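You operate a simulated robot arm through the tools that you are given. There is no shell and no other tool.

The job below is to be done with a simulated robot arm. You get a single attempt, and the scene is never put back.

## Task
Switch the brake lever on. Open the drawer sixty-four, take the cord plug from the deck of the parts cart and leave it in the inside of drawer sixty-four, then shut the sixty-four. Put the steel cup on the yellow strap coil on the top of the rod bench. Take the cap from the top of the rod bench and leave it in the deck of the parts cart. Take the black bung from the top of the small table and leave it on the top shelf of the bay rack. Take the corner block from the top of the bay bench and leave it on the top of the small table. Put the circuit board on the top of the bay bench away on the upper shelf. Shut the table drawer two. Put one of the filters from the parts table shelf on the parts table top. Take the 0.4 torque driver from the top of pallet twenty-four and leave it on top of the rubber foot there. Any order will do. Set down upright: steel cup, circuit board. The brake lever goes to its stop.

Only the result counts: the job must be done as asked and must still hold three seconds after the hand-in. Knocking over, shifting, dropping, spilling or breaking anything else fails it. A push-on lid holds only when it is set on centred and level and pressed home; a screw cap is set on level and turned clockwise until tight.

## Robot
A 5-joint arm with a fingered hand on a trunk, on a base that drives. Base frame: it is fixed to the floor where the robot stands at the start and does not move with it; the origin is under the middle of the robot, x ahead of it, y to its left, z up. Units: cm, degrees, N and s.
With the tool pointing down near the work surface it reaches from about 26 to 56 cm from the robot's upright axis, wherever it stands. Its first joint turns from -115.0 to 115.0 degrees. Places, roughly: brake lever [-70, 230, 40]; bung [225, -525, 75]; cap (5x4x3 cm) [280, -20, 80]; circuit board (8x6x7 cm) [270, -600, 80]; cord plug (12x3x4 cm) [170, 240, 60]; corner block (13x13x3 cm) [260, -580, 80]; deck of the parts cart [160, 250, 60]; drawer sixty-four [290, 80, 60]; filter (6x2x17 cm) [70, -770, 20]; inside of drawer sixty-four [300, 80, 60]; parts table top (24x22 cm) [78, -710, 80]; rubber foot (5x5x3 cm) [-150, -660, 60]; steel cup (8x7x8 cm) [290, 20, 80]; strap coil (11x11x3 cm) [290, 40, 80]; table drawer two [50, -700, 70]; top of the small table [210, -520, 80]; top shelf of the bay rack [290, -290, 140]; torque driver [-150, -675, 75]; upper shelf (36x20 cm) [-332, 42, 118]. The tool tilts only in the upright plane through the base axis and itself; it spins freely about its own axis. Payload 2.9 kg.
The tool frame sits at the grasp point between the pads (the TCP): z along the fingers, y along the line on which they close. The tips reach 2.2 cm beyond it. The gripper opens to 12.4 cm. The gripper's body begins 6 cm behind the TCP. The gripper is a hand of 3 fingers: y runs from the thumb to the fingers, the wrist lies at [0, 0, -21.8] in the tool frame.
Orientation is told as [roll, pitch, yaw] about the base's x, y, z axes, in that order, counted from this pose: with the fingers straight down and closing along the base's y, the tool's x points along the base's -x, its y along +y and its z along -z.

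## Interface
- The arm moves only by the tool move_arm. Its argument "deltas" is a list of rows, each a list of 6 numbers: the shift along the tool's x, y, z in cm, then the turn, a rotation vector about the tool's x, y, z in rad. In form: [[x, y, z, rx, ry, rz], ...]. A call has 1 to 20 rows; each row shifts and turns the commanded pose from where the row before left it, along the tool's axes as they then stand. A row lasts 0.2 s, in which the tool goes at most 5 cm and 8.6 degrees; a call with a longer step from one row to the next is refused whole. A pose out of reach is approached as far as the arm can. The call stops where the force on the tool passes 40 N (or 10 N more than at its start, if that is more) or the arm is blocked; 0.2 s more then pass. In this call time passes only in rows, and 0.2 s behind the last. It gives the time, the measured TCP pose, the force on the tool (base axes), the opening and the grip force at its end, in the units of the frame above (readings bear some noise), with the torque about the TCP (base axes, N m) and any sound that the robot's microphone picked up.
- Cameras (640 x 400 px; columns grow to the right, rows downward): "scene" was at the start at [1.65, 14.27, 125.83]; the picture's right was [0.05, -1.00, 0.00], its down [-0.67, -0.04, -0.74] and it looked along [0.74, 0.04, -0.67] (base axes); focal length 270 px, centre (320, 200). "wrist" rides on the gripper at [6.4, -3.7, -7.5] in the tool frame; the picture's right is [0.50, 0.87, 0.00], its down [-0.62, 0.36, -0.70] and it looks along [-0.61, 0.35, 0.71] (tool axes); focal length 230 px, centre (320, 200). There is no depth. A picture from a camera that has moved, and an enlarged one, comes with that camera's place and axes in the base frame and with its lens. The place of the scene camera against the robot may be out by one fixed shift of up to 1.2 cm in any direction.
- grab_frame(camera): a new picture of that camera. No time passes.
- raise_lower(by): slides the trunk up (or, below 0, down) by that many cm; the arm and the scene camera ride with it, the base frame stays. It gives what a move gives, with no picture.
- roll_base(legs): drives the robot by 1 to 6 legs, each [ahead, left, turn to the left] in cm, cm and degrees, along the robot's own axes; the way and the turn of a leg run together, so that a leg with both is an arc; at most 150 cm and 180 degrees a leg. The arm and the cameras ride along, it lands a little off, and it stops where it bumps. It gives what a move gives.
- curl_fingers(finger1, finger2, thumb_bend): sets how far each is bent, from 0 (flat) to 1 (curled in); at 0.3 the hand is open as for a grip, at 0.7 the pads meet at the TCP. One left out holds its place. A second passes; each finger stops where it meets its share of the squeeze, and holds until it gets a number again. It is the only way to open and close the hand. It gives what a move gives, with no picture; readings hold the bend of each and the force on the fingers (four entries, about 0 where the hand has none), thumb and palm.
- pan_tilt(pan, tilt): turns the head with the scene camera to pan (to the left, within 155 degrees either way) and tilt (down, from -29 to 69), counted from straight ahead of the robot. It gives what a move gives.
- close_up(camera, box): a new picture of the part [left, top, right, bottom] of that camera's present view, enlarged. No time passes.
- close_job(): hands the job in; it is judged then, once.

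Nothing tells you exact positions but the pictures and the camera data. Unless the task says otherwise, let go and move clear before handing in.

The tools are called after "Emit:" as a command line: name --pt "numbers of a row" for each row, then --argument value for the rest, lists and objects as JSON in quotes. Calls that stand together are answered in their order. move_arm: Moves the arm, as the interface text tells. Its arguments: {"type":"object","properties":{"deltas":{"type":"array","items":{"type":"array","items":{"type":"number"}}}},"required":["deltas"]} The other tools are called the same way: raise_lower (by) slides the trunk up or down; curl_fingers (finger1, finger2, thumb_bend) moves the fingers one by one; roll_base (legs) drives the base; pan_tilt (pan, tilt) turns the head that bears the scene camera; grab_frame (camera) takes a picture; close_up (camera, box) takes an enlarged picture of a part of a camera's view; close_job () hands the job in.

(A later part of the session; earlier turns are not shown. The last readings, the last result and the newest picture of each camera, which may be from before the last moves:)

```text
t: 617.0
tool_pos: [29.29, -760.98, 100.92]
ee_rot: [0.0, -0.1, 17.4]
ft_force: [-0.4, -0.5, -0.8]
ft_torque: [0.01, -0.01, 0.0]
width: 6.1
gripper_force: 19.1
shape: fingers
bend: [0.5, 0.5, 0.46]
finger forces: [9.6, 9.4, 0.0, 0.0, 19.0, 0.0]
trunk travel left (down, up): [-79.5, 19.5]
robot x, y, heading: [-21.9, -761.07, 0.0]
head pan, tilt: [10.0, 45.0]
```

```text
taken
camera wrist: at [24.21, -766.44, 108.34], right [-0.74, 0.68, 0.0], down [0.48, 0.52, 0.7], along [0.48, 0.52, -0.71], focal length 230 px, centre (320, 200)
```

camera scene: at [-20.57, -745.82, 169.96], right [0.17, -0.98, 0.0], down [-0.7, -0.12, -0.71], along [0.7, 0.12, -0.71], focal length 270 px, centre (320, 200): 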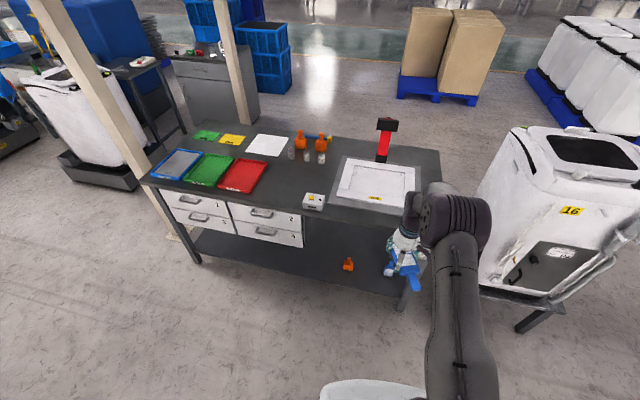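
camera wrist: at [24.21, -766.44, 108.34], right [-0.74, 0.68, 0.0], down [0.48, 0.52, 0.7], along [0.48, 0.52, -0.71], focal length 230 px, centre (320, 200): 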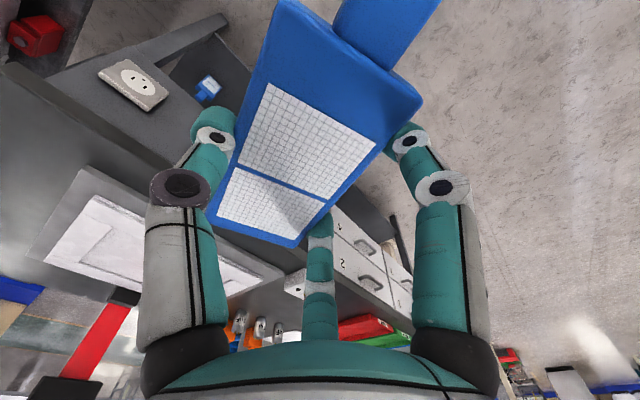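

The filter is held flat. Free spot on the table top: around (80,−709), between the FAIL tray and BOND box. I drive there.

Emit:
roll_base --legs '[[0, 53.4, 0], [47, 0, 0]]'

Emit:
pan_tilt --pan 0 --tilt 55

Emit:
grab_frame --camera "scene"

Emit:
grab_frame --camera "wrist"

```text
t: 622.5
tool_pos: [77.81, -708.09, 100.88]
ee_rot: [0.0, -0.1, 17.5]
ft_force: [-0.8, -1.4, 0.6]
ft_torque: [0.05, 0.03, 0.0]
width: 6.08
gripper_force: 19.1
shape: fingers
bend: [0.5, 0.5, 0.46]
finger forces: [9.7, 9.6, 0.0, 0.0, 19.1, 0.0]
trunk travel left (down, up): [-79.5, 19.5]
robot x, y, heading: [26.63, -708.23, 0.5]
head pan, tilt: [10.0, 45.0]
```

```text
t: 623.2
tool_pos: [77.83, -708.12, 100.87]
ee_rot: [0.1, 0.0, 17.5]
ft_force: [-0.7, 0.0, 0.1]
ft_torque: [0.02, -0.04, -0.01]
width: 6.11
gripper_force: 19.5
shape: fingers
bend: [0.5, 0.5, 0.46]
finger forces: [9.6, 9.6, 0.1, 0.0, 19.2, 0.1]
trunk travel left (down, up): [-79.5, 19.5]
robot x, y, heading: [26.38, -708.31, 0.3]
head pan, tilt: [0.0, 55.0]
```

```text
taken
camera scene: at [27.05, -694.54, 168.62], right [0.01, -1.0, 0.0], down [-0.82, 0.0, -0.57], along [0.57, 0.0, -0.82], focal length 270 px, centre (320, 200)
```

scene: 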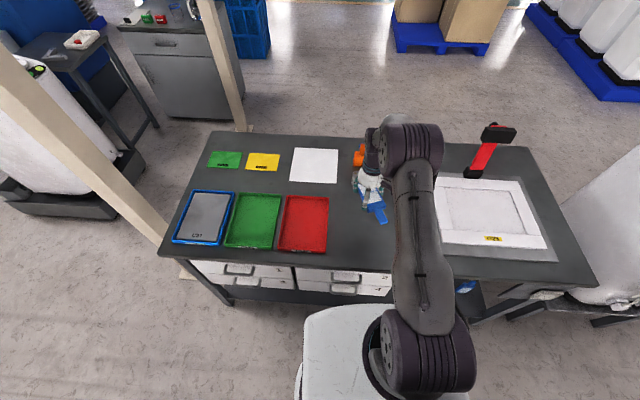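

```text
taken
camera wrist: at [72.7, -713.59, 108.34], right [-0.74, 0.67, 0.0], down [0.48, 0.53, 0.7], along [0.47, 0.52, -0.71], focal length 230 px, centre (320, 200)
```

wrist: 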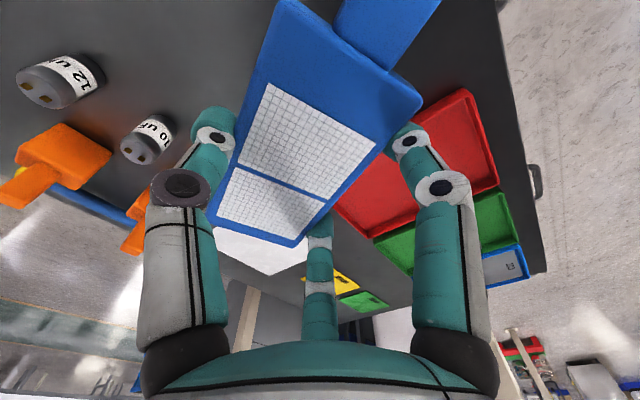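

Emit:
move_arm --pt "-1.7 -0.5 0 0 0 0"

Emit:
raise_lower --by -14

Emit:
grab_frame --camera "wrist"

Emit:
close_up --camera "scene" --box '[260, 100, 440, 240]'

```text
t: 623.6
tool_pos: [79.68, -707.96, 100.82]
ee_rot: [0.0, 0.0, 17.6]
ft_force: [0.5, 1.0, 0.0]
ft_torque: [0.02, 0.04, -0.01]
width: 6.06
gripper_force: 19.3
shape: fingers
bend: [0.5, 0.5, 0.46]
finger forces: [9.6, 9.5, 0.0, 0.0, 19.2, 0.1]
trunk travel left (down, up): [-79.5, 19.5]
robot x, y, heading: [26.39, -708.19, 0.5]
head pan, tilt: [0.0, 55.0]
```

```text
t: 625.3
tool_pos: [79.61, -708.03, 86.95]
ee_rot: [0.0, 0.0, 17.6]
ft_force: [0.0, 0.0, -0.3]
ft_torque: [0.0, 0.02, 0.01]
width: 6.08
gripper_force: 19.4
shape: fingers
bend: [0.5, 0.5, 0.46]
finger forces: [9.8, 9.4, 0.1, 0.0, 19.2, 0.1]
trunk travel left (down, up): [-65.5, 33.5]
robot x, y, heading: [26.41, -708.37, 0.3]
head pan, tilt: [0.0, 55.0]
```

```text
taken
camera wrist: at [74.53, -713.47, 94.44], right [-0.74, 0.67, 0.0], down [0.48, 0.53, 0.7], along [0.47, 0.52, -0.71], focal length 230 px, centre (320, 200)
```

wrist: 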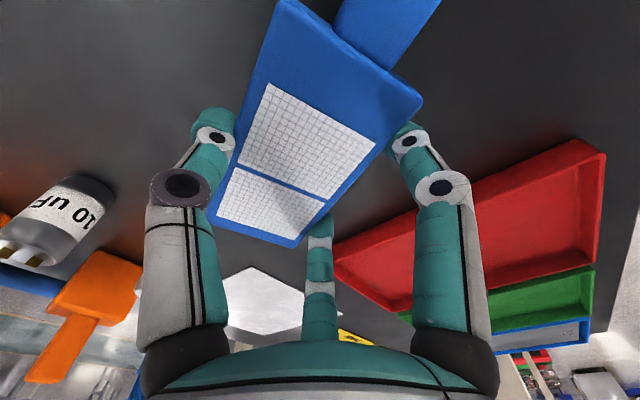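

```text
2.86 times, centred on (350, 170) of scene
camera zoom: at [27.02, -694.55, 154.62], right [0.0, -1.0, 0.0], down [-0.82, 0.0, -0.57], along [0.57, 0.0, -0.82], focal length 773 px, centre (234, 286)
```

zoom: 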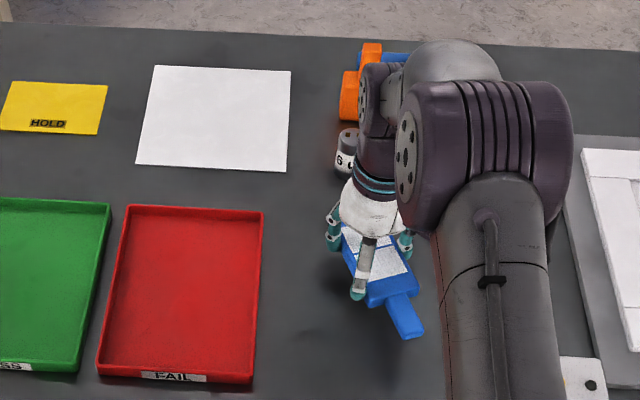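

Emit:
move_arm --pt "0 0 2.0 0 0 0"

Emit:
move_arm --pt "0 0 0.7 0 0 0"

Emit:
move_arm --pt "0 0 0.5 0 0 0"

```text
t: 625.7
tool_pos: [79.68, -708.03, 84.84]
ee_rot: [0.0, 0.0, 17.6]
ft_force: [-0.4, -0.2, -0.7]
ft_torque: [0.03, -0.01, 0.01]
width: 6.05
gripper_force: 19.4
shape: fingers
bend: [0.5, 0.5, 0.46]
finger forces: [9.7, 9.6, 0.0, 0.0, 19.3, 0.1]
trunk travel left (down, up): [-65.5, 33.5]
robot x, y, heading: [26.66, -708.29, 0.2]
head pan, tilt: [0.0, 55.0]
```

```text
t: 626.1
tool_pos: [79.75, -708.19, 84.05]
ee_rot: [-0.1, 0.0, 17.6]
ft_force: [-0.3, -0.2, 0.2]
ft_torque: [-0.01, -0.02, 0.01]
width: 6.07
gripper_force: 18.8
shape: fingers
bend: [0.5, 0.51, 0.46]
finger forces: [9.6, 9.5, 0.1, 0.1, 19.3, 0.1]
trunk travel left (down, up): [-65.5, 33.5]
robot x, y, heading: [26.42, -708.54, 0.5]
head pan, tilt: [0.0, 55.0]
```

```text
t: 626.5
tool_pos: [79.67, -707.99, 83.59]
ee_rot: [0.0, 0.0, 17.6]
ft_force: [0.2, 0.4, -0.9]
ft_torque: [0.03, 0.03, -0.01]
width: 6.1
gripper_force: 18.9
shape: fingers
bend: [0.5, 0.51, 0.46]
finger forces: [9.7, 9.5, 0.0, 0.0, 19.4, 0.0]
trunk travel left (down, up): [-65.5, 33.5]
robot x, y, heading: [26.43, -707.95, 0.3]
head pan, tilt: [0.0, 55.0]
```

Emit:
move_arm --pt "0 0 0.5 0 0 0"

Emit:
move_arm --pt "0 0 0.4 0 0 0"

Emit:
grab_frame --camera "wrist"

```text
t: 626.9
tool_pos: [79.72, -707.92, 83.15]
ee_rot: [0.0, 0.0, 17.6]
ft_force: [-0.1, 0.2, -0.5]
ft_torque: [0.0, -0.01, -0.01]
width: 6.09
gripper_force: 18.9
shape: fingers
bend: [0.5, 0.51, 0.46]
finger forces: [9.7, 9.6, 0.0, 0.0, 19.2, 0.0]
trunk travel left (down, up): [-65.5, 33.5]
robot x, y, heading: [26.79, -708.38, 0.3]
head pan, tilt: [0.0, 55.0]
```

```text
t: 627.3
tool_pos: [79.67, -707.95, 82.94]
ee_rot: [0.0, 0.0, 17.6]
ft_force: [-0.1, -0.3, 1.7]
ft_torque: [0.03, 0.02, 0.0]
width: 6.06
gripper_force: 18.8
shape: fingers
bend: [0.5, 0.51, 0.46]
finger forces: [9.9, 9.7, 0.0, 0.1, 19.5, 0.1]
trunk travel left (down, up): [-65.5, 33.5]
robot x, y, heading: [26.65, -708.23, 0.3]
head pan, tilt: [0.0, 55.0]
```

```text
taken
camera wrist: at [74.6, -713.43, 90.37], right [-0.74, 0.67, 0.0], down [0.48, 0.53, 0.7], along [0.47, 0.52, -0.71], focal length 230 px, centre (320, 200)
```

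wrist: 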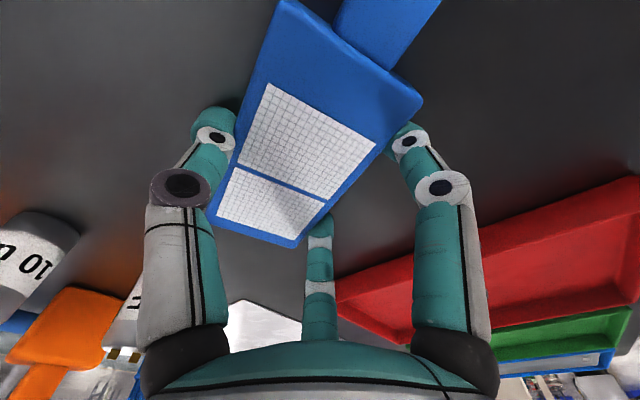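

Emit:
move_arm --pt "0 0 0.15 0 0 0"

Emit:
curl_fingers --finger1 0.42 --finger2 0.42 --thumb_bend 0.39

Emit:
move_arm --pt "0 0 -2 0 0 0" --pt "0 0 -4 0 0 0" --pt "0 0 -4 0 0 0"

Emit:
grab_frame --camera "wrist"

Emit:
close_up --camera "scene" --box '[260, 100, 440, 240]'

```text
t: 627.7
tool_pos: [79.58, -707.88, 82.83]
ee_rot: [-0.1, -0.3, 17.6]
ft_force: [2.4, -3.0, 14.3]
ft_torque: [0.1, 0.4, 0.02]
width: 6.07
gripper_force: 26.1
shape: fingers
bend: [0.5, 0.51, 0.46]
finger forces: [22.3, 9.0, 0.0, 0.0, 20.0, 0.0]
trunk travel left (down, up): [-65.5, 33.5]
robot x, y, heading: [26.32, -708.29, 0.2]
head pan, tilt: [0.0, 55.0]
```

```text
t: 628.7
tool_pos: [79.42, -707.95, 82.83]
ee_rot: [0.1, -0.1, 17.6]
ft_force: [2.4, -1.7, 8.5]
ft_torque: [0.06, 0.36, 0.05]
width: 7.21
gripper_force: 4.7
shape: fingers
bend: [0.44, 0.42, 0.39]
finger forces: [8.8, 0.1, 0.0, 0.0, 0.1, 0.0]
trunk travel left (down, up): [-65.5, 33.5]
robot x, y, heading: [26.55, -708.76, 0.6]
head pan, tilt: [0.0, 55.0]
```

```text
t: 629.5
tool_pos: [79.47, -707.96, 92.66]
ee_rot: [0.0, 0.1, 17.6]
ft_force: [-0.8, -0.1, -0.1]
ft_torque: [-0.01, -0.02, 0.01]
width: 7.58
gripper_force: 0.4
shape: fingers
bend: [0.42, 0.42, 0.39]
finger forces: [0.0, 0.0, 0.0, 0.0, 0.0, 0.1]
trunk travel left (down, up): [-65.5, 33.5]
robot x, y, heading: [26.1, -708.49, 0.3]
head pan, tilt: [0.0, 55.0]
```

```text
taken
camera wrist: at [74.38, -713.49, 100.15], right [-0.74, 0.67, 0.0], down [0.48, 0.53, 0.7], along [0.47, 0.52, -0.71], focal length 230 px, centre (320, 200)
```

wrist: 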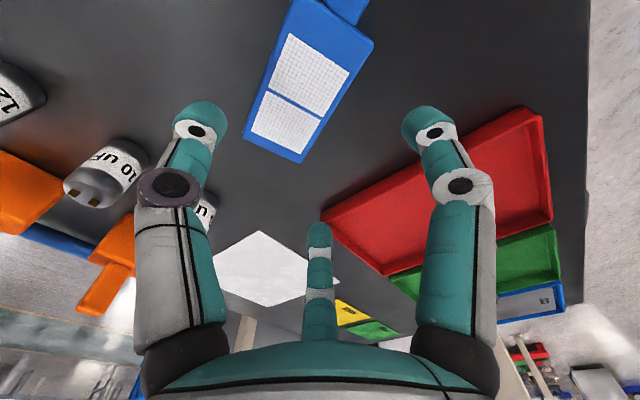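

```text
2.86 times, centred on (350, 170) of scene
camera zoom: at [26.97, -694.55, 154.61], right [0.0, -1.0, 0.0], down [-0.82, 0.0, -0.57], along [0.57, 0.0, -0.82], focal length 773 px, centre (234, 286)
```

zoom: 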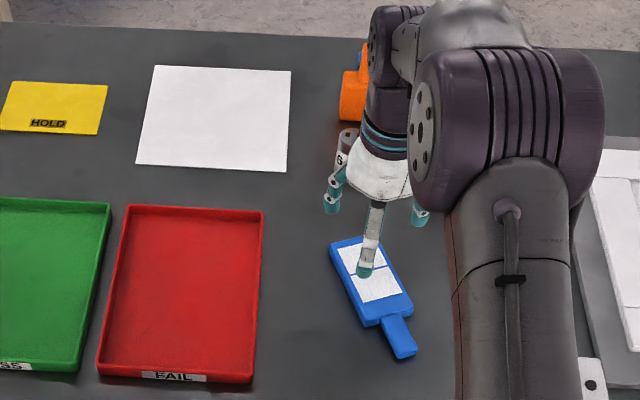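

The filter rests on the table top. Next, pallet 24 on the west side. I back into the aisle and look there.

Emit:
raise_lower --by 20

Emit:
roll_base --legs '[[-42, 0, 0], [0, 40, 0], [0, 0, 180]]'

Emit:
pan_tilt --pan 0 --tilt 30

Emit:
grab_frame --camera "scene"

```text
t: 631.7
tool_pos: [79.5, -707.91, 112.62]
ee_rot: [0.0, 0.0, 17.5]
ft_force: [-0.3, 0.2, -0.3]
ft_torque: [-0.02, 0.01, 0.0]
width: 7.55
gripper_force: 0.1
shape: fingers
bend: [0.42, 0.42, 0.39]
finger forces: [0.0, 0.0, 0.0, 0.1, 0.0, 0.0]
trunk travel left (down, up): [-85.5, 13.5]
robot x, y, heading: [26.42, -708.43, 0.4]
head pan, tilt: [0.0, 55.0]
```

```text
t: 643.6
tool_pos: [-68.94, -671.62, 112.62]
ee_rot: [0.0, 0.0, -161.0]
ft_force: [0.6, -0.1, 0.3]
ft_torque: [-0.01, 0.02, 0.02]
width: 7.55
gripper_force: 0.1
shape: fingers
bend: [0.42, 0.42, 0.39]
finger forces: [0.0, 0.0, 0.0, 0.0, 0.1, 0.0]
trunk travel left (down, up): [-85.5, 13.5]
robot x, y, heading: [-16.13, -670.38, -178.5]
head pan, tilt: [0.0, 55.0]
```

```text
t: 644.5
tool_pos: [-68.99, -671.7, 112.55]
ee_rot: [0.0, 0.0, -161.0]
ft_force: [-1.0, -0.2, 0.5]
ft_torque: [0.0, -0.02, -0.02]
width: 7.54
gripper_force: 0.1
shape: fingers
bend: [0.42, 0.42, 0.39]
finger forces: [0.0, 0.1, 0.0, 0.1, 0.0, 0.0]
trunk travel left (down, up): [-85.5, 13.5]
robot x, y, heading: [-15.95, -669.97, -178.3]
head pan, tilt: [0.0, 30.0]
```

```text
taken
camera scene: at [-19.3, -685.23, 178.21], right [-0.03, 1.0, 0.0], down [0.5, 0.01, -0.87], along [-0.87, -0.03, -0.5], focal length 270 px, centre (320, 200)
```

scene: 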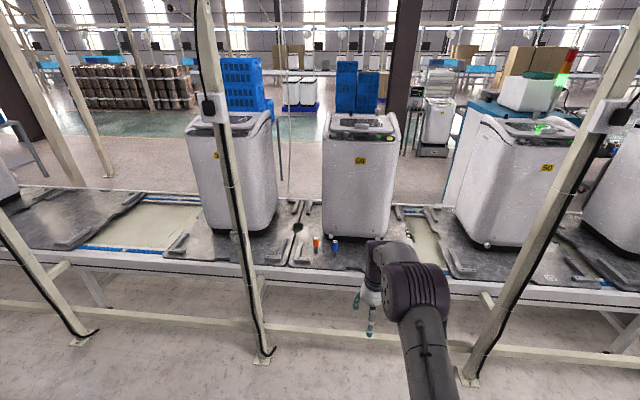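

Emit:
close_up --camera "scene" --box '[240, 200, 400, 300]'

```text
4.00 times, centred on (320, 250) of scene
camera zoom: at [-19.3, -685.23, 178.21], right [-0.03, 1.0, 0.0], down [0.5, 0.01, -0.87], along [-0.87, -0.03, -0.5], focal length 1082 px, centre (320, 0)
```

zoom: 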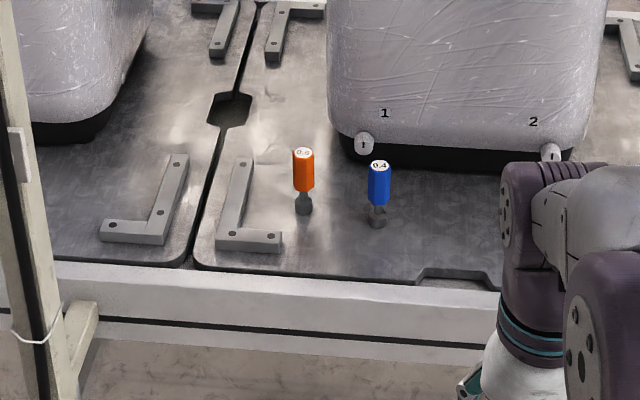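

Blue "0.4" and orange "0.6" drivers stand on the pallet; blue at about (−150,−681), z 62–75. I'll grip its handle with a horizontal tool. First I reorient the hand.

Emit:
move_arm --pt "0 0 0 0 0 0.14" --pt "0 0 0 0 0 0.14" --pt "0 0 0 0 -0.1428 0" --pt "0 0 0 0 -0.1428 0" --pt "0 0 0 0 -0.1428 0" --pt "0 0 0 0 -0.1428 0" --pt "0 0 0 0 -0.1428 0" --pt "0 0 0 0 -0.1428 0" --pt "0 0 0 0 -0.1428 0" --pt "0 0 0 0 -0.1428 0" --pt "0 0 0 0 -0.1428 0" --pt "0 0 0 0 -0.1428 0" --pt "0 0 0 0 -0.1428 0"

Emit:
move_arm --pt "0 0 0 0 0 -0.131" --pt "0 0 0 0 0 -0.131" --pt "0 0 0 0 0 -0.131" --pt "0 0 0 0 0 -0.131" --pt "0 0 0 0 0 -0.131" --pt "0 0 0 0 0 -0.131" --pt "0 0 0 0 0 -0.131" --pt "0 0 0 0 0 -0.131"

Emit:
grab_frame --camera "scene"

Emit:
grab_frame --camera "wrist"

```text
t: 647.3
tool_pos: [-68.93, -672.27, 112.64]
ee_rot: [176.0, -89.9, 6.6]
ft_force: [0.6, 0.6, 0.2]
ft_torque: [0.0, 0.0, 0.01]
width: 7.57
gripper_force: 0.2
shape: fingers
bend: [0.42, 0.42, 0.39]
finger forces: [0.0, 0.0, 0.0, 0.0, 0.0, 0.1]
out of reach, approached as far as the arm can: row 9
trunk travel left (down, up): [-85.5, 13.5]
robot x, y, heading: [-15.9, -670.05, -178.2]
head pan, tilt: [0.0, 30.0]
```

```text
t: 649.1
tool_pos: [-68.95, -672.25, 112.57]
ee_rot: [-90.0, -29.8, -87.4]
ft_force: [-0.3, 0.2, -0.5]
ft_torque: [-0.01, 0.03, 0.05]
width: 7.55
gripper_force: 0.1
shape: fingers
bend: [0.42, 0.42, 0.39]
finger forces: [0.0, 0.0, 0.0, 0.1, 0.1, 0.0]
trunk travel left (down, up): [-85.5, 13.5]
robot x, y, heading: [-15.97, -670.29, -178.3]
head pan, tilt: [0.0, 30.0]
```

```text
taken
camera scene: at [-19.3, -685.23, 178.22], right [-0.03, 1.0, 0.0], down [0.5, 0.01, -0.87], along [-0.87, -0.03, -0.5], focal length 270 px, centre (320, 200)
```

scene: 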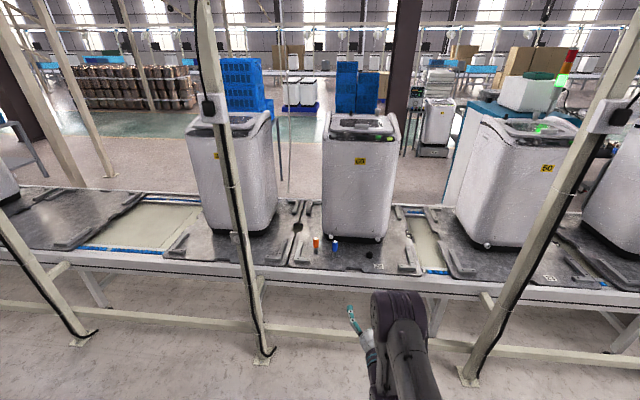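

```text
taken
camera wrist: at [-61.74, -664.52, 112.66], right [0.0, 0.0, -1.0], down [0.73, -0.68, 0.0], along [-0.68, -0.73, 0.0], focal length 230 px, centre (320, 200)
```

wrist: 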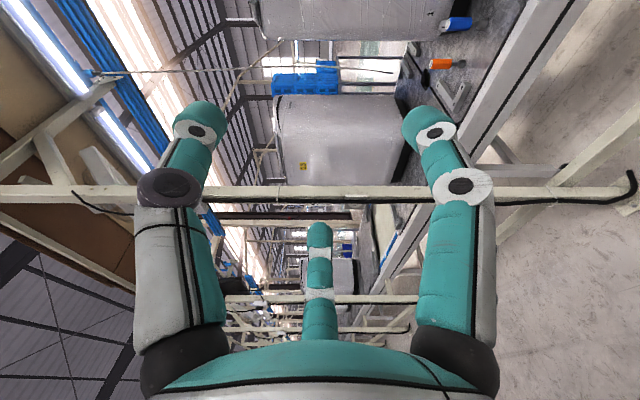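

Emit:
close_up --camera "scene" --box '[280, 210, 440, 310]'

Emit:
close_up --camera "wrist" --box '[360, 0, 560, 120]'

```text
4.00 times, centred on (360, 260) of scene
camera zoom: at [-19.3, -685.23, 178.22], right [-0.03, 1.0, 0.0], down [0.5, 0.01, -0.87], along [-0.87, -0.03, -0.5], focal length 1082 px, centre (160, -40)
```

zoom: 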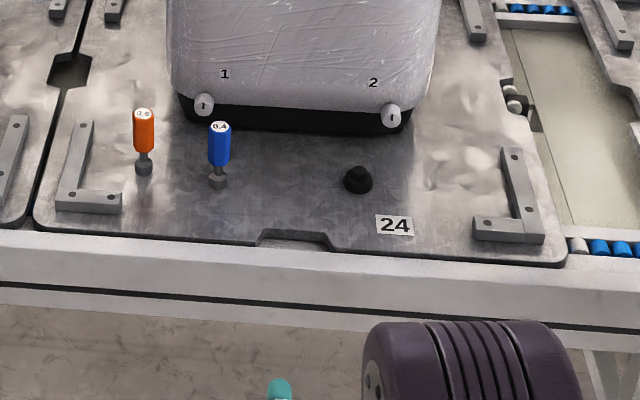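

```text
3.20 times, centred on (460, 60) of wrist
camera zoom: at [-61.74, -664.52, 112.66], right [0.0, 0.0, -1.0], down [0.73, -0.68, 0.0], along [-0.68, -0.73, 0.0], focal length 736 px, centre (-128, 648)
```

zoom: 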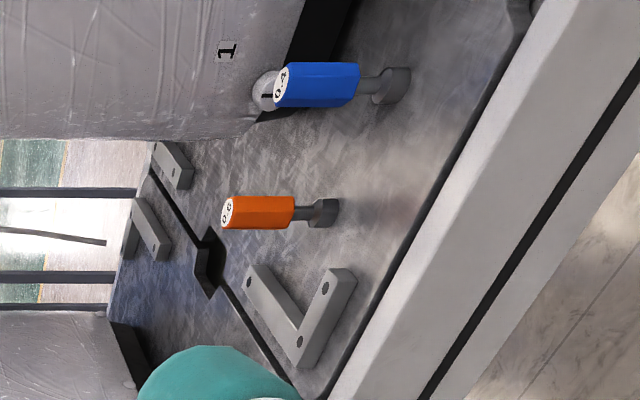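

Emit:
close_up --camera "scene" --box '[325, 230, 389, 270]'

Emit:
close_up --camera "wrist" --box '[430, 0, 500, 50]'

```text
10.00 times, centred on (357, 250) of scene
camera zoom: at [-19.3, -685.23, 178.22], right [-0.03, 1.0, 0.0], down [0.5, 0.01, -0.87], along [-0.87, -0.03, -0.5], focal length 2705 px, centre (-50, -300)
```

zoom: 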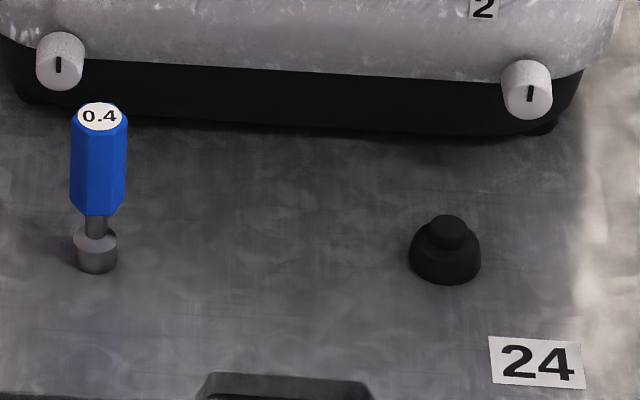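

```text
8.00 times, centred on (465, 25) of wrist
camera zoom: at [-61.74, -664.52, 112.66], right [0.0, 0.0, -1.0], down [0.73, -0.68, 0.0], along [-0.68, -0.73, 0.0], focal length 1841 px, centre (-840, 1600)
```

zoom: 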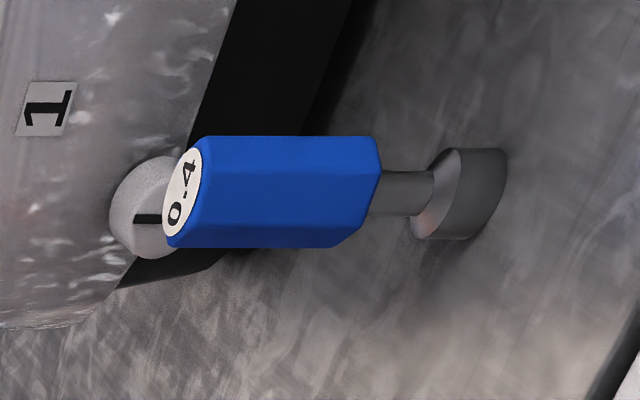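

The foot is a stepped rubber piece, ~22.4 cm to +y from the blue driver. I drive up to the conveyor and lower the hand to handle height.

Emit:
roll_base --legs '[[0, 0, -1.6], [52, 10.3, 0]]'

Emit:
raise_lower --by -36

Emit:
pan_tilt --pan 0 --tilt 45

Emit:
grab_frame --camera "scene"

Emit:
grab_frame --camera "wrist"

```text
t: 652.5
tool_pos: [-120.62, -681.07, 112.79]
ee_rot: [-90.0, -30.0, -89.4]
ft_force: [-0.4, -0.2, 0.3]
ft_torque: [-0.01, -0.02, -0.01]
width: 7.56
gripper_force: 0.0
shape: fingers
bend: [0.42, 0.42, 0.39]
finger forces: [0.0, 0.0, 0.0, 0.0, 0.0, 0.0]
trunk travel left (down, up): [-85.5, 13.5]
robot x, y, heading: [-67.9, -680.56, 179.8]
head pan, tilt: [0.0, 30.0]
```

```text
t: 656.0
tool_pos: [-120.64, -681.01, 76.62]
ee_rot: [-89.9, -29.9, -89.5]
ft_force: [-0.2, 1.4, -1.0]
ft_torque: [-0.04, 0.03, 0.01]
width: 7.58
gripper_force: 0.1
shape: fingers
bend: [0.42, 0.42, 0.39]
finger forces: [0.0, 0.0, 0.0, 0.0, 0.1, 0.0]
trunk travel left (down, up): [-49.5, 49.5]
robot x, y, heading: [-67.65, -680.65, 179.5]
head pan, tilt: [0.0, 30.0]
```

```text
t: 656.8
tool_pos: [-120.62, -680.98, 76.68]
ee_rot: [-90.0, -29.9, -89.4]
ft_force: [0.2, -0.6, -0.1]
ft_torque: [0.02, -0.01, 0.0]
width: 7.56
gripper_force: 0.1
shape: fingers
bend: [0.42, 0.42, 0.39]
finger forces: [0.0, 0.0, 0.0, 0.1, 0.0, 0.0]
trunk travel left (down, up): [-49.5, 49.5]
robot x, y, heading: [-68.07, -680.39, 179.7]
head pan, tilt: [0.0, 45.0]
```

```text
taken
camera scene: at [-70.62, -695.63, 139.96], right [0.0, 1.0, 0.0], down [0.71, 0.0, -0.71], along [-0.71, 0.0, -0.71], focal length 270 px, centre (320, 200)
```

scene: 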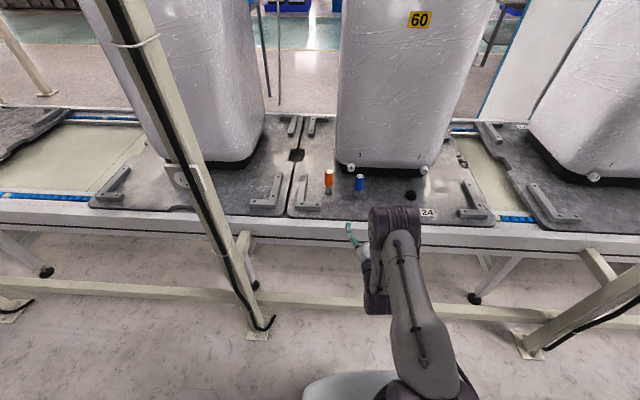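

```text
taken
camera wrist: at [-113.26, -673.46, 76.64], right [0.0, 0.0, -1.0], down [0.71, -0.71, 0.0], along [-0.71, -0.71, 0.0], focal length 230 px, centre (320, 200)
```

wrist: 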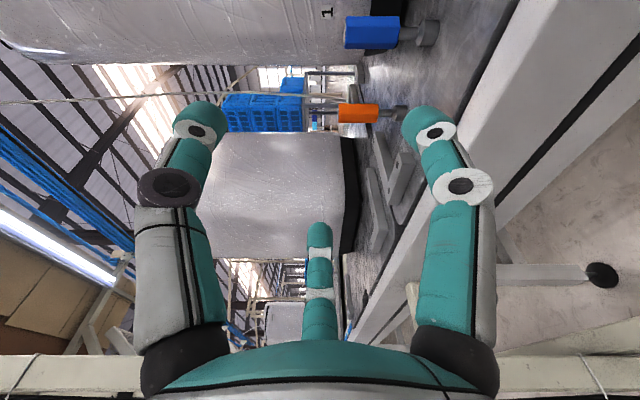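

Emit:
raise_lower --by -6.8

Emit:
roll_base --legs '[[12, 0, 0]]'

Emit:
grab_frame --camera "wrist"

Emit:
close_up --camera "scene" --box '[310, 130, 450, 240]'

```text
t: 657.9
tool_pos: [-120.54, -680.99, 69.94]
ee_rot: [-89.9, -29.9, -89.4]
ft_force: [0.8, 0.0, 0.1]
ft_torque: [-0.03, 0.02, 0.03]
width: 7.56
gripper_force: 0.0
shape: fingers
bend: [0.42, 0.42, 0.39]
finger forces: [0.1, 0.0, 0.1, 0.0, 0.0, 0.0]
trunk travel left (down, up): [-42.7, 56.3]
robot x, y, heading: [-67.83, -680.42, 179.8]
head pan, tilt: [0.0, 45.0]
```

```text
t: 659.1
tool_pos: [-132.47, -680.99, 69.87]
ee_rot: [-90.0, -30.0, -89.3]
ft_force: [-0.4, 0.1, 0.6]
ft_torque: [-0.02, -0.01, 0.01]
width: 7.57
gripper_force: 0.1
shape: fingers
bend: [0.42, 0.42, 0.39]
finger forces: [0.0, 0.1, 0.0, 0.0, 0.1, 0.0]
trunk travel left (down, up): [-42.7, 56.3]
robot x, y, heading: [-79.28, -680.32, 179.9]
head pan, tilt: [0.0, 45.0]
```

```text
taken
camera wrist: at [-125.2, -673.54, 69.81], right [0.0, 0.0, -1.0], down [0.71, -0.7, 0.0], along [-0.7, -0.71, 0.0], focal length 230 px, centre (320, 200)
```

wrist: 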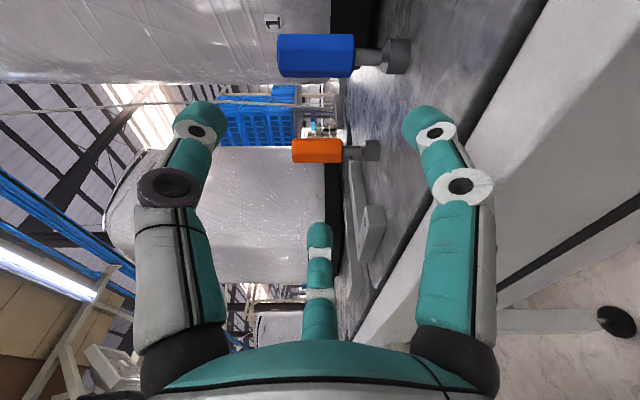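

```text
3.64 times, centred on (380, 185) of scene
camera zoom: at [-82.54, -695.6, 133.16], right [0.0, 1.0, 0.0], down [0.71, 0.0, -0.71], along [-0.71, 0.0, -0.71], focal length 984 px, centre (102, 254)
```

zoom: 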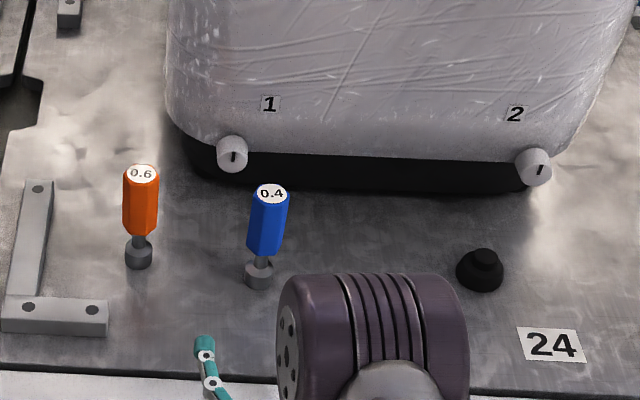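

Triangulated: blue driver at (−148.2,−679.0), handle z 66.8–73.5; foot ≈(−149,−657). I shift 2 cm right and extend the arm.

Emit:
roll_base --legs '[[0, -2, 0]]'

Emit:
move_arm --pt "0 0 3 0 0 0" --pt "0 0 3 0 0 0" --pt "0 0 2 0 0 0"

Emit:
grab_frame --camera "wrist"

```text
t: 659.9
tool_pos: [-132.54, -679.12, 69.84]
ee_rot: [-90.1, -29.9, -89.2]
ft_force: [-0.3, 0.3, -0.1]
ft_torque: [0.02, 0.01, 0.05]
width: 7.58
gripper_force: 0.0
shape: fingers
bend: [0.42, 0.42, 0.39]
finger forces: [0.0, 0.0, 0.0, 0.1, 0.1, 0.1]
trunk travel left (down, up): [-42.7, 56.3]
robot x, y, heading: [-79.32, -678.72, 179.7]
head pan, tilt: [0.0, 45.0]
```

```text
t: 660.7
tool_pos: [-140.57, -679.0, 70.14]
ee_rot: [-89.9, -30.0, -89.4]
ft_force: [1.0, -0.2, 0.1]
ft_torque: [0.01, 0.01, 0.0]
width: 7.56
gripper_force: 0.1
shape: fingers
bend: [0.42, 0.42, 0.39]
finger forces: [0.0, 0.0, 0.0, 0.0, 0.0, 0.0]
trunk travel left (down, up): [-42.7, 56.3]
robot x, y, heading: [-79.81, -678.77, 180.0]
head pan, tilt: [0.0, 45.0]
```

```text
taken
camera wrist: at [-133.17, -671.55, 70.06], right [0.0, 0.0, -1.0], down [0.71, -0.71, 0.0], along [-0.71, -0.71, 0.0], focal length 230 px, centre (320, 200)
```

wrist: 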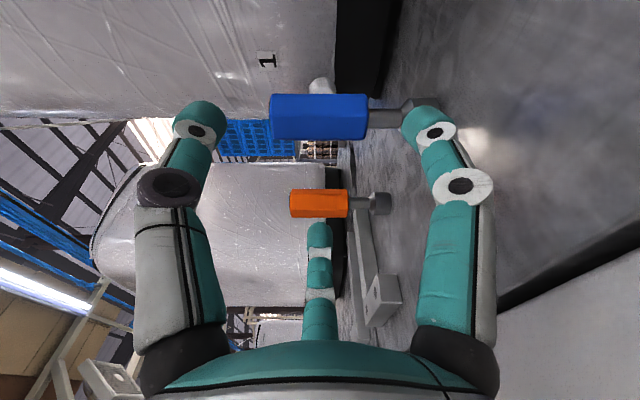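

Emit:
move_arm --pt "0 0 2.6 0 0 0" --pt "0 0 2.6 0 0 0" --pt "0 0 2.5 0 0 0"

Emit:
grab_frame --camera "wrist"

```text
t: 661.5
tool_pos: [-148.26, -679.09, 69.96]
ee_rot: [-90.0, -29.9, -89.4]
ft_force: [0.7, 0.5, -0.6]
ft_torque: [-0.02, 0.02, 0.01]
width: 7.58
gripper_force: 0.2
shape: fingers
bend: [0.42, 0.42, 0.39]
finger forces: [0.0, 0.1, 0.0, 0.1, 0.0, 0.1]
trunk travel left (down, up): [-42.7, 56.3]
robot x, y, heading: [-79.58, -678.33, 180.2]
head pan, tilt: [0.0, 45.0]
```

```text
taken
camera wrist: at [-140.86, -671.62, 69.92], right [0.0, 0.0, -1.0], down [0.71, -0.71, 0.0], along [-0.71, -0.71, 0.0], focal length 230 px, centre (320, 200)
```

wrist: 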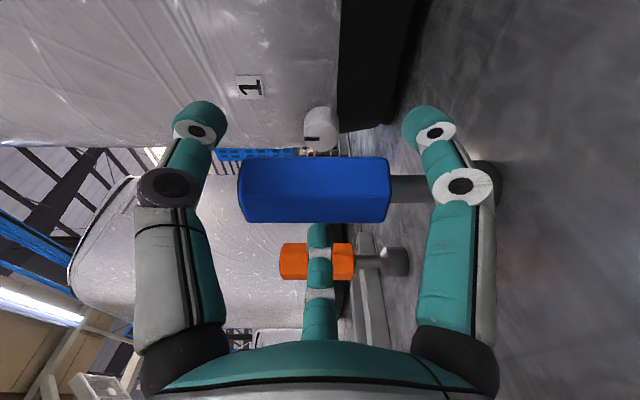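

Handle centred between the digits. I close.

Emit:
curl_fingers --finger1 0.7 --finger2 0.7 --thumb_bend 0.7

Emit:
grab_frame --camera "wrist"

```text
t: 662.5
tool_pos: [-148.14, -679.02, 70.02]
ee_rot: [-89.9, -29.9, -89.4]
ft_force: [0.0, 0.7, 1.3]
ft_torque: [-0.02, -0.03, 0.02]
width: 0.85
gripper_force: 9.9
shape: fingers
bend: [0.65, 0.59, 0.67]
finger forces: [4.0, 9.2, 0.0, 0.0, 6.6, 0.0]
trunk travel left (down, up): [-42.7, 56.3]
robot x, y, heading: [-79.79, -678.56, 180.0]
head pan, tilt: [0.0, 45.0]
```

```text
taken
camera wrist: at [-140.81, -671.61, 69.94], right [0.0, 0.0, -1.0], down [0.71, -0.71, 0.0], along [-0.71, -0.71, 0.0], focal length 230 px, centre (320, 200)
```

wrist: 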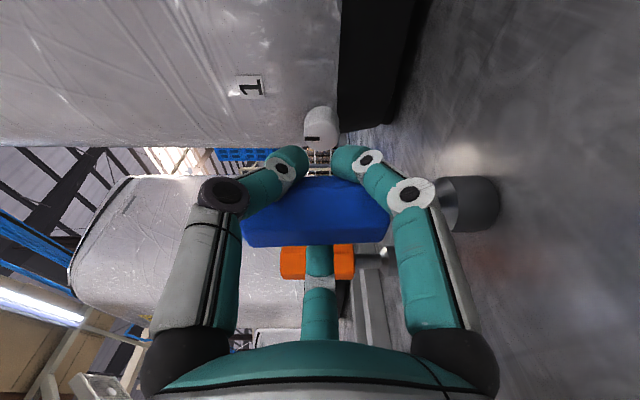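

Emit:
raise_lower --by 6

Emit:
grab_frame --camera "wrist"

Emit:
close_up --camera "scene" --box '[290, 110, 450, 240]'

```text
t: 663.5
tool_pos: [-148.21, -679.17, 75.93]
ee_rot: [-90.0, -30.0, -89.4]
ft_force: [-0.3, -0.1, -2.2]
ft_torque: [0.01, 0.0, -0.01]
width: 0.76
gripper_force: 10.0
shape: fingers
bend: [0.65, 0.59, 0.67]
finger forces: [3.3, 9.7, 0.0, 0.1, 7.0, 0.0]
trunk travel left (down, up): [-48.7, 50.3]
robot x, y, heading: [-79.55, -678.37, 180.0]
head pan, tilt: [0.0, 45.0]
```

```text
taken
camera wrist: at [-140.84, -671.62, 75.89], right [0.0, 0.0, -1.0], down [0.71, -0.71, 0.0], along [-0.71, -0.71, 0.0], focal length 230 px, centre (320, 200)
```

wrist: 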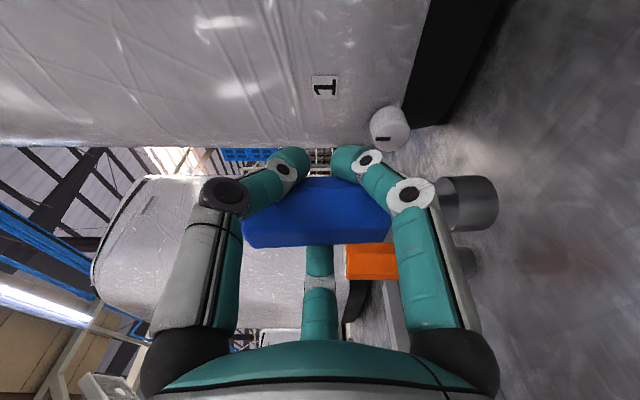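

```text
3.08 times, centred on (370, 175) of scene
camera zoom: at [-82.51, -693.62, 139.16], right [0.0, 1.0, 0.0], down [0.71, 0.0, -0.71], along [-0.71, 0.0, -0.71], focal length 832 px, centre (166, 277)
```

zoom: 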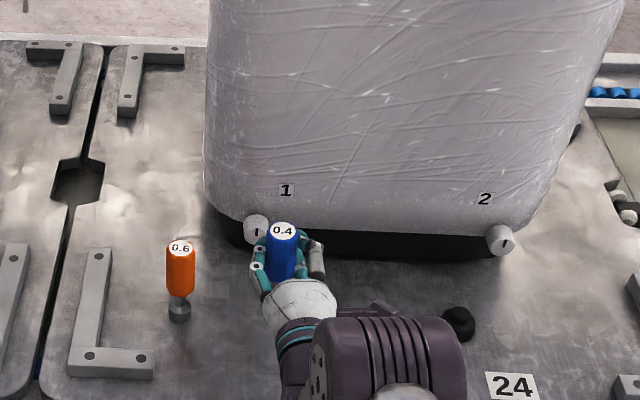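

Driver lifted. I strafe +y to bring it over the rubber foot.

Emit:
roll_base --legs '[[0, -20.5, 0]]'

Emit:
grab_frame --camera "wrist"

Emit:
close_up --camera "scene" --box '[270, 110, 410, 230]'

```text
t: 665.1
tool_pos: [-148.33, -659.43, 75.93]
ee_rot: [-90.0, -29.9, -88.9]
ft_force: [0.0, -0.4, -1.4]
ft_torque: [0.01, -0.04, 0.04]
width: 0.76
gripper_force: 10.0
shape: fingers
bend: [0.66, 0.59, 0.67]
finger forces: [3.3, 9.6, 0.1, 0.1, 6.8, 0.0]
trunk travel left (down, up): [-48.7, 50.3]
robot x, y, heading: [-79.78, -658.42, -179.5]
head pan, tilt: [0.0, 45.0]
```

```text
taken
camera wrist: at [-140.93, -651.94, 75.9], right [0.0, 0.0, -1.0], down [0.71, -0.7, 0.0], along [-0.7, -0.71, 0.0], focal length 230 px, centre (320, 200)
```

wrist: 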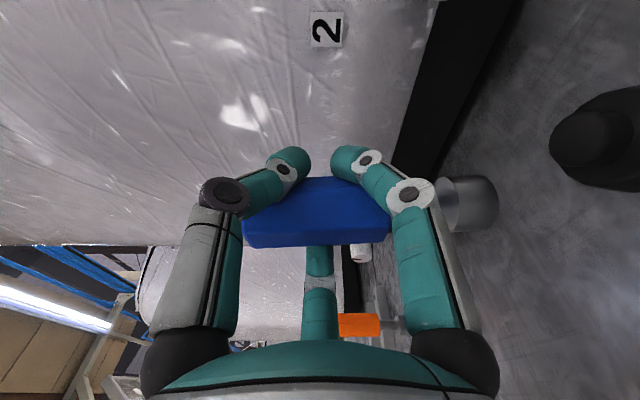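

```text
3.33 times, centred on (340, 170) of scene
camera zoom: at [-82.42, -673.42, 139.17], right [-0.01, 1.0, 0.0], down [0.71, 0.0, -0.71], along [-0.71, 0.0, -0.71], focal length 902 px, centre (253, 300)
```

zoom: 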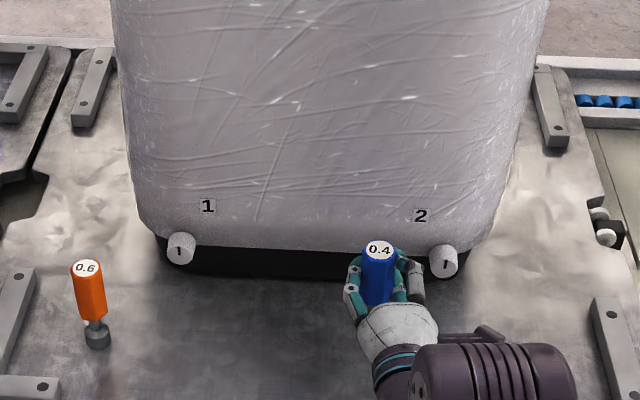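

Emit:
close_up --camera "wrist" --box '[400, 60, 640, 260]'

```text
2.00 times, centred on (520, 160) of wrist
camera zoom: at [-140.93, -651.94, 75.9], right [0.0, 0.0, -1.0], down [0.71, -0.7, 0.0], along [-0.7, -0.71, 0.0], focal length 460 px, centre (-80, 280)
```

zoom: 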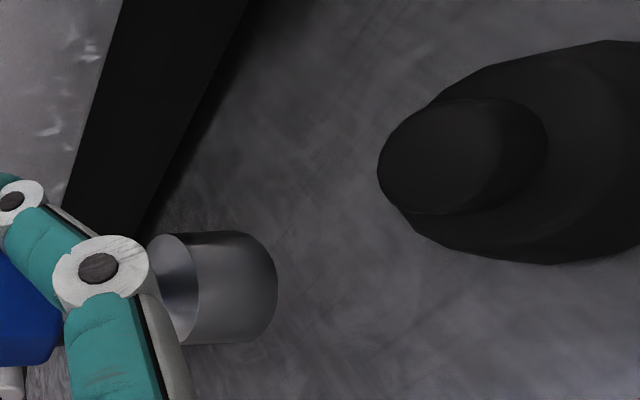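

Emit:
roll_base --legs '[[0, -2.6, -0.3]]'

Emit:
move_arm --pt "0 0 1.3 0 0 0"

Emit:
raise_lower --by -1.5

Emit:
close_up --camera "wrist" --box '[400, 60, 640, 260]'

Emit:
close_up --camera "scene" --box '[290, 130, 390, 210]'

```text
t: 665.9
tool_pos: [-148.24, -656.48, 75.89]
ee_rot: [-89.9, -30.0, -89.3]
ft_force: [0.4, 0.3, -1.5]
ft_torque: [0.02, 0.0, 0.02]
width: 0.78
gripper_force: 10.1
shape: fingers
bend: [0.66, 0.59, 0.67]
finger forces: [3.2, 9.6, 0.1, 0.0, 6.8, 0.0]
trunk travel left (down, up): [-48.7, 50.3]
robot x, y, heading: [-79.83, -655.26, -180.0]
head pan, tilt: [0.0, 45.0]
```

```text
t: 666.3
tool_pos: [-149.58, -656.58, 75.86]
ee_rot: [-89.9, -29.9, -89.3]
ft_force: [-0.9, 0.2, -1.7]
ft_torque: [0.02, 0.04, -0.01]
width: 0.76
gripper_force: 9.7
shape: fingers
bend: [0.66, 0.59, 0.67]
finger forces: [3.2, 9.7, 0.0, 0.0, 6.8, 0.0]
trunk travel left (down, up): [-48.7, 50.3]
robot x, y, heading: [-79.75, -655.39, -180.2]
head pan, tilt: [0.0, 45.0]
```

```text
t: 666.9
tool_pos: [-149.56, -656.54, 74.49]
ee_rot: [-90.1, -29.9, -89.3]
ft_force: [0.4, 1.2, -0.9]
ft_torque: [-0.02, 0.02, -0.02]
width: 0.75
gripper_force: 10.1
shape: fingers
bend: [0.66, 0.59, 0.67]
finger forces: [3.3, 9.6, 0.1, 0.1, 6.7, 0.1]
trunk travel left (down, up): [-47.2, 51.8]
robot x, y, heading: [-79.8, -655.81, -179.9]
head pan, tilt: [0.0, 45.0]
```

```text
2.00 times, centred on (520, 160) of wrist
camera zoom: at [-142.17, -649.08, 74.37], right [0.0, 0.0, -1.0], down [0.71, -0.7, 0.0], along [-0.7, -0.71, 0.0], focal length 460 px, centre (-80, 280)
```

zoom: 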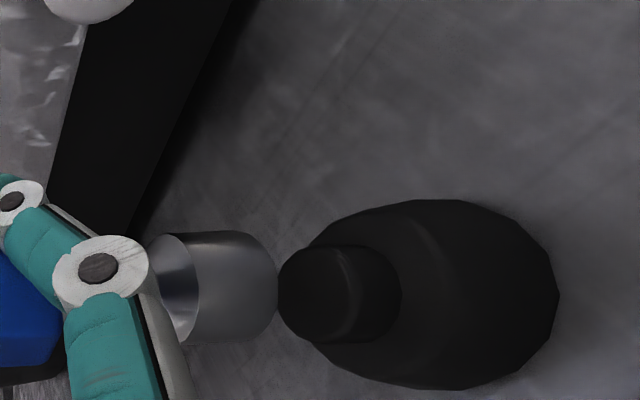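

```text
5.00 times, centred on (340, 170) of scene
camera zoom: at [-82.49, -670.93, 137.65], right [0.0, 1.0, 0.0], down [0.71, 0.0, -0.71], along [-0.71, 0.0, -0.71], focal length 1352 px, centre (220, 350)
```

zoom: 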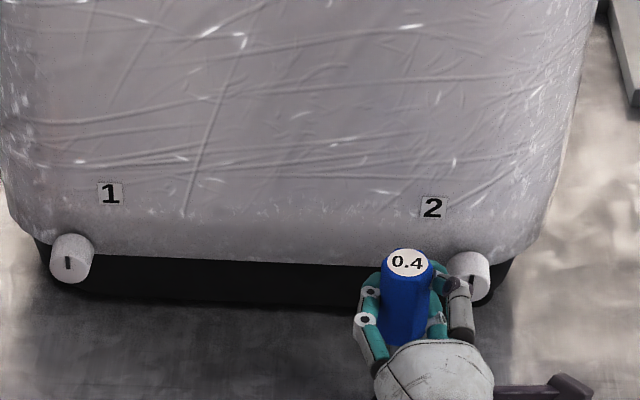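

Driver base and foot stud line up in both views. I lower in small steps.

Emit:
raise_lower --by -0.5

Emit:
close_up --camera "wrist" --box '[400, 60, 640, 260]'

```text
t: 667.5
tool_pos: [-149.57, -656.53, 73.82]
ee_rot: [-90.0, -29.9, -89.2]
ft_force: [0.1, -0.1, -2.0]
ft_torque: [0.03, -0.01, 0.01]
width: 0.75
gripper_force: 9.7
shape: fingers
bend: [0.66, 0.59, 0.67]
finger forces: [3.3, 9.6, 0.1, 0.0, 6.8, 0.0]
trunk travel left (down, up): [-46.7, 52.3]
robot x, y, heading: [-79.86, -655.89, -180.0]
head pan, tilt: [0.0, 45.0]
```

```text
2.00 times, centred on (520, 160) of wrist
camera zoom: at [-142.17, -649.08, 73.88], right [0.0, 0.0, -1.0], down [0.71, -0.7, 0.0], along [-0.7, -0.71, 0.0], focal length 460 px, centre (-80, 280)
```

zoom: 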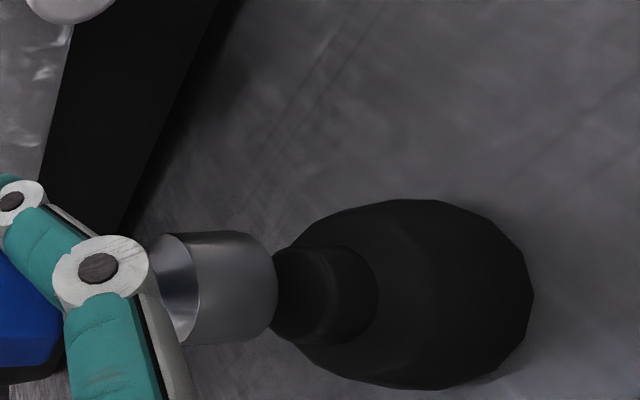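

Emit:
raise_lower --by -0.3

Emit:
raise_lower --by -0.3

Emit:
close_up --camera "wrist" --box '[400, 60, 640, 260]'

```text
t: 668.0
tool_pos: [-149.53, -656.62, 73.58]
ee_rot: [-90.1, -30.0, -89.3]
ft_force: [-0.8, -0.7, -2.1]
ft_torque: [0.05, 0.01, 0.03]
width: 0.75
gripper_force: 9.7
shape: fingers
bend: [0.66, 0.59, 0.67]
finger forces: [3.3, 9.5, 0.1, 0.1, 6.8, 0.0]
trunk travel left (down, up): [-46.4, 52.6]
robot x, y, heading: [-79.92, -655.89, -179.9]
head pan, tilt: [0.0, 45.0]
```

```text
t: 668.5
tool_pos: [-149.66, -656.54, 73.17]
ee_rot: [-90.0, -29.9, -89.3]
ft_force: [-0.7, 0.3, -1.3]
ft_torque: [0.03, -0.01, 0.0]
width: 0.72
gripper_force: 9.5
shape: fingers
bend: [0.66, 0.59, 0.67]
finger forces: [3.3, 9.6, 0.0, 0.1, 6.8, 0.0]
trunk travel left (down, up): [-46.1, 52.9]
robot x, y, heading: [-79.92, -656.04, -180.1]
head pan, tilt: [0.0, 45.0]
```

```text
2.00 times, centred on (520, 160) of wrist
camera zoom: at [-142.17, -649.08, 73.27], right [0.0, 0.0, -1.0], down [0.71, -0.7, 0.0], along [-0.7, -0.71, 0.0], focal length 460 px, centre (-80, 280)
```

zoom: 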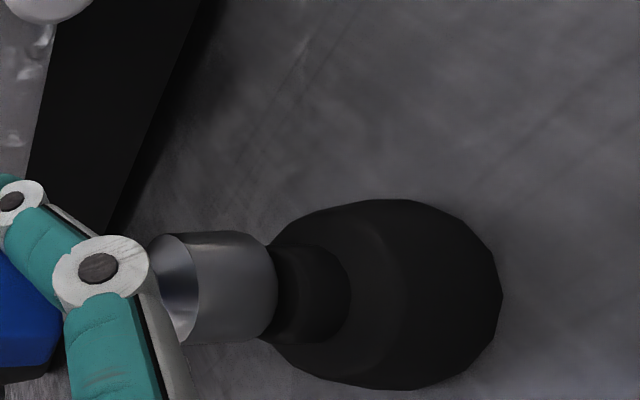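

Emit:
raise_lower --by -0.3

Emit:
raise_lower --by -0.25

```text
t: 669.0
tool_pos: [-149.67, -656.69, 73.01]
ee_rot: [-90.0, -29.8, -89.4]
ft_force: [-0.2, 0.6, -0.5]
ft_torque: [0.0, -0.01, 0.05]
width: 0.75
gripper_force: 9.4
shape: fingers
bend: [0.66, 0.59, 0.67]
finger forces: [3.4, 9.6, 0.1, 0.1, 6.8, 0.0]
trunk travel left (down, up): [-45.8, 53.2]
robot x, y, heading: [-79.46, -656.09, -180.1]
head pan, tilt: [0.0, 45.0]
```

```text
t: 669.5
tool_pos: [-149.5, -656.55, 72.85]
ee_rot: [-90.2, -29.8, -89.3]
ft_force: [-2.0, 0.2, 6.3]
ft_torque: [-0.08, -0.04, -0.04]
width: 0.66
gripper_force: 10.4
shape: fingers
bend: [0.66, 0.59, 0.67]
finger forces: [4.7, 9.6, 0.1, 0.1, 6.2, 0.1]
trunk travel left (down, up): [-45.5, 53.5]
robot x, y, heading: [-79.69, -655.82, -180.1]
head pan, tilt: [0.0, 45.0]
```

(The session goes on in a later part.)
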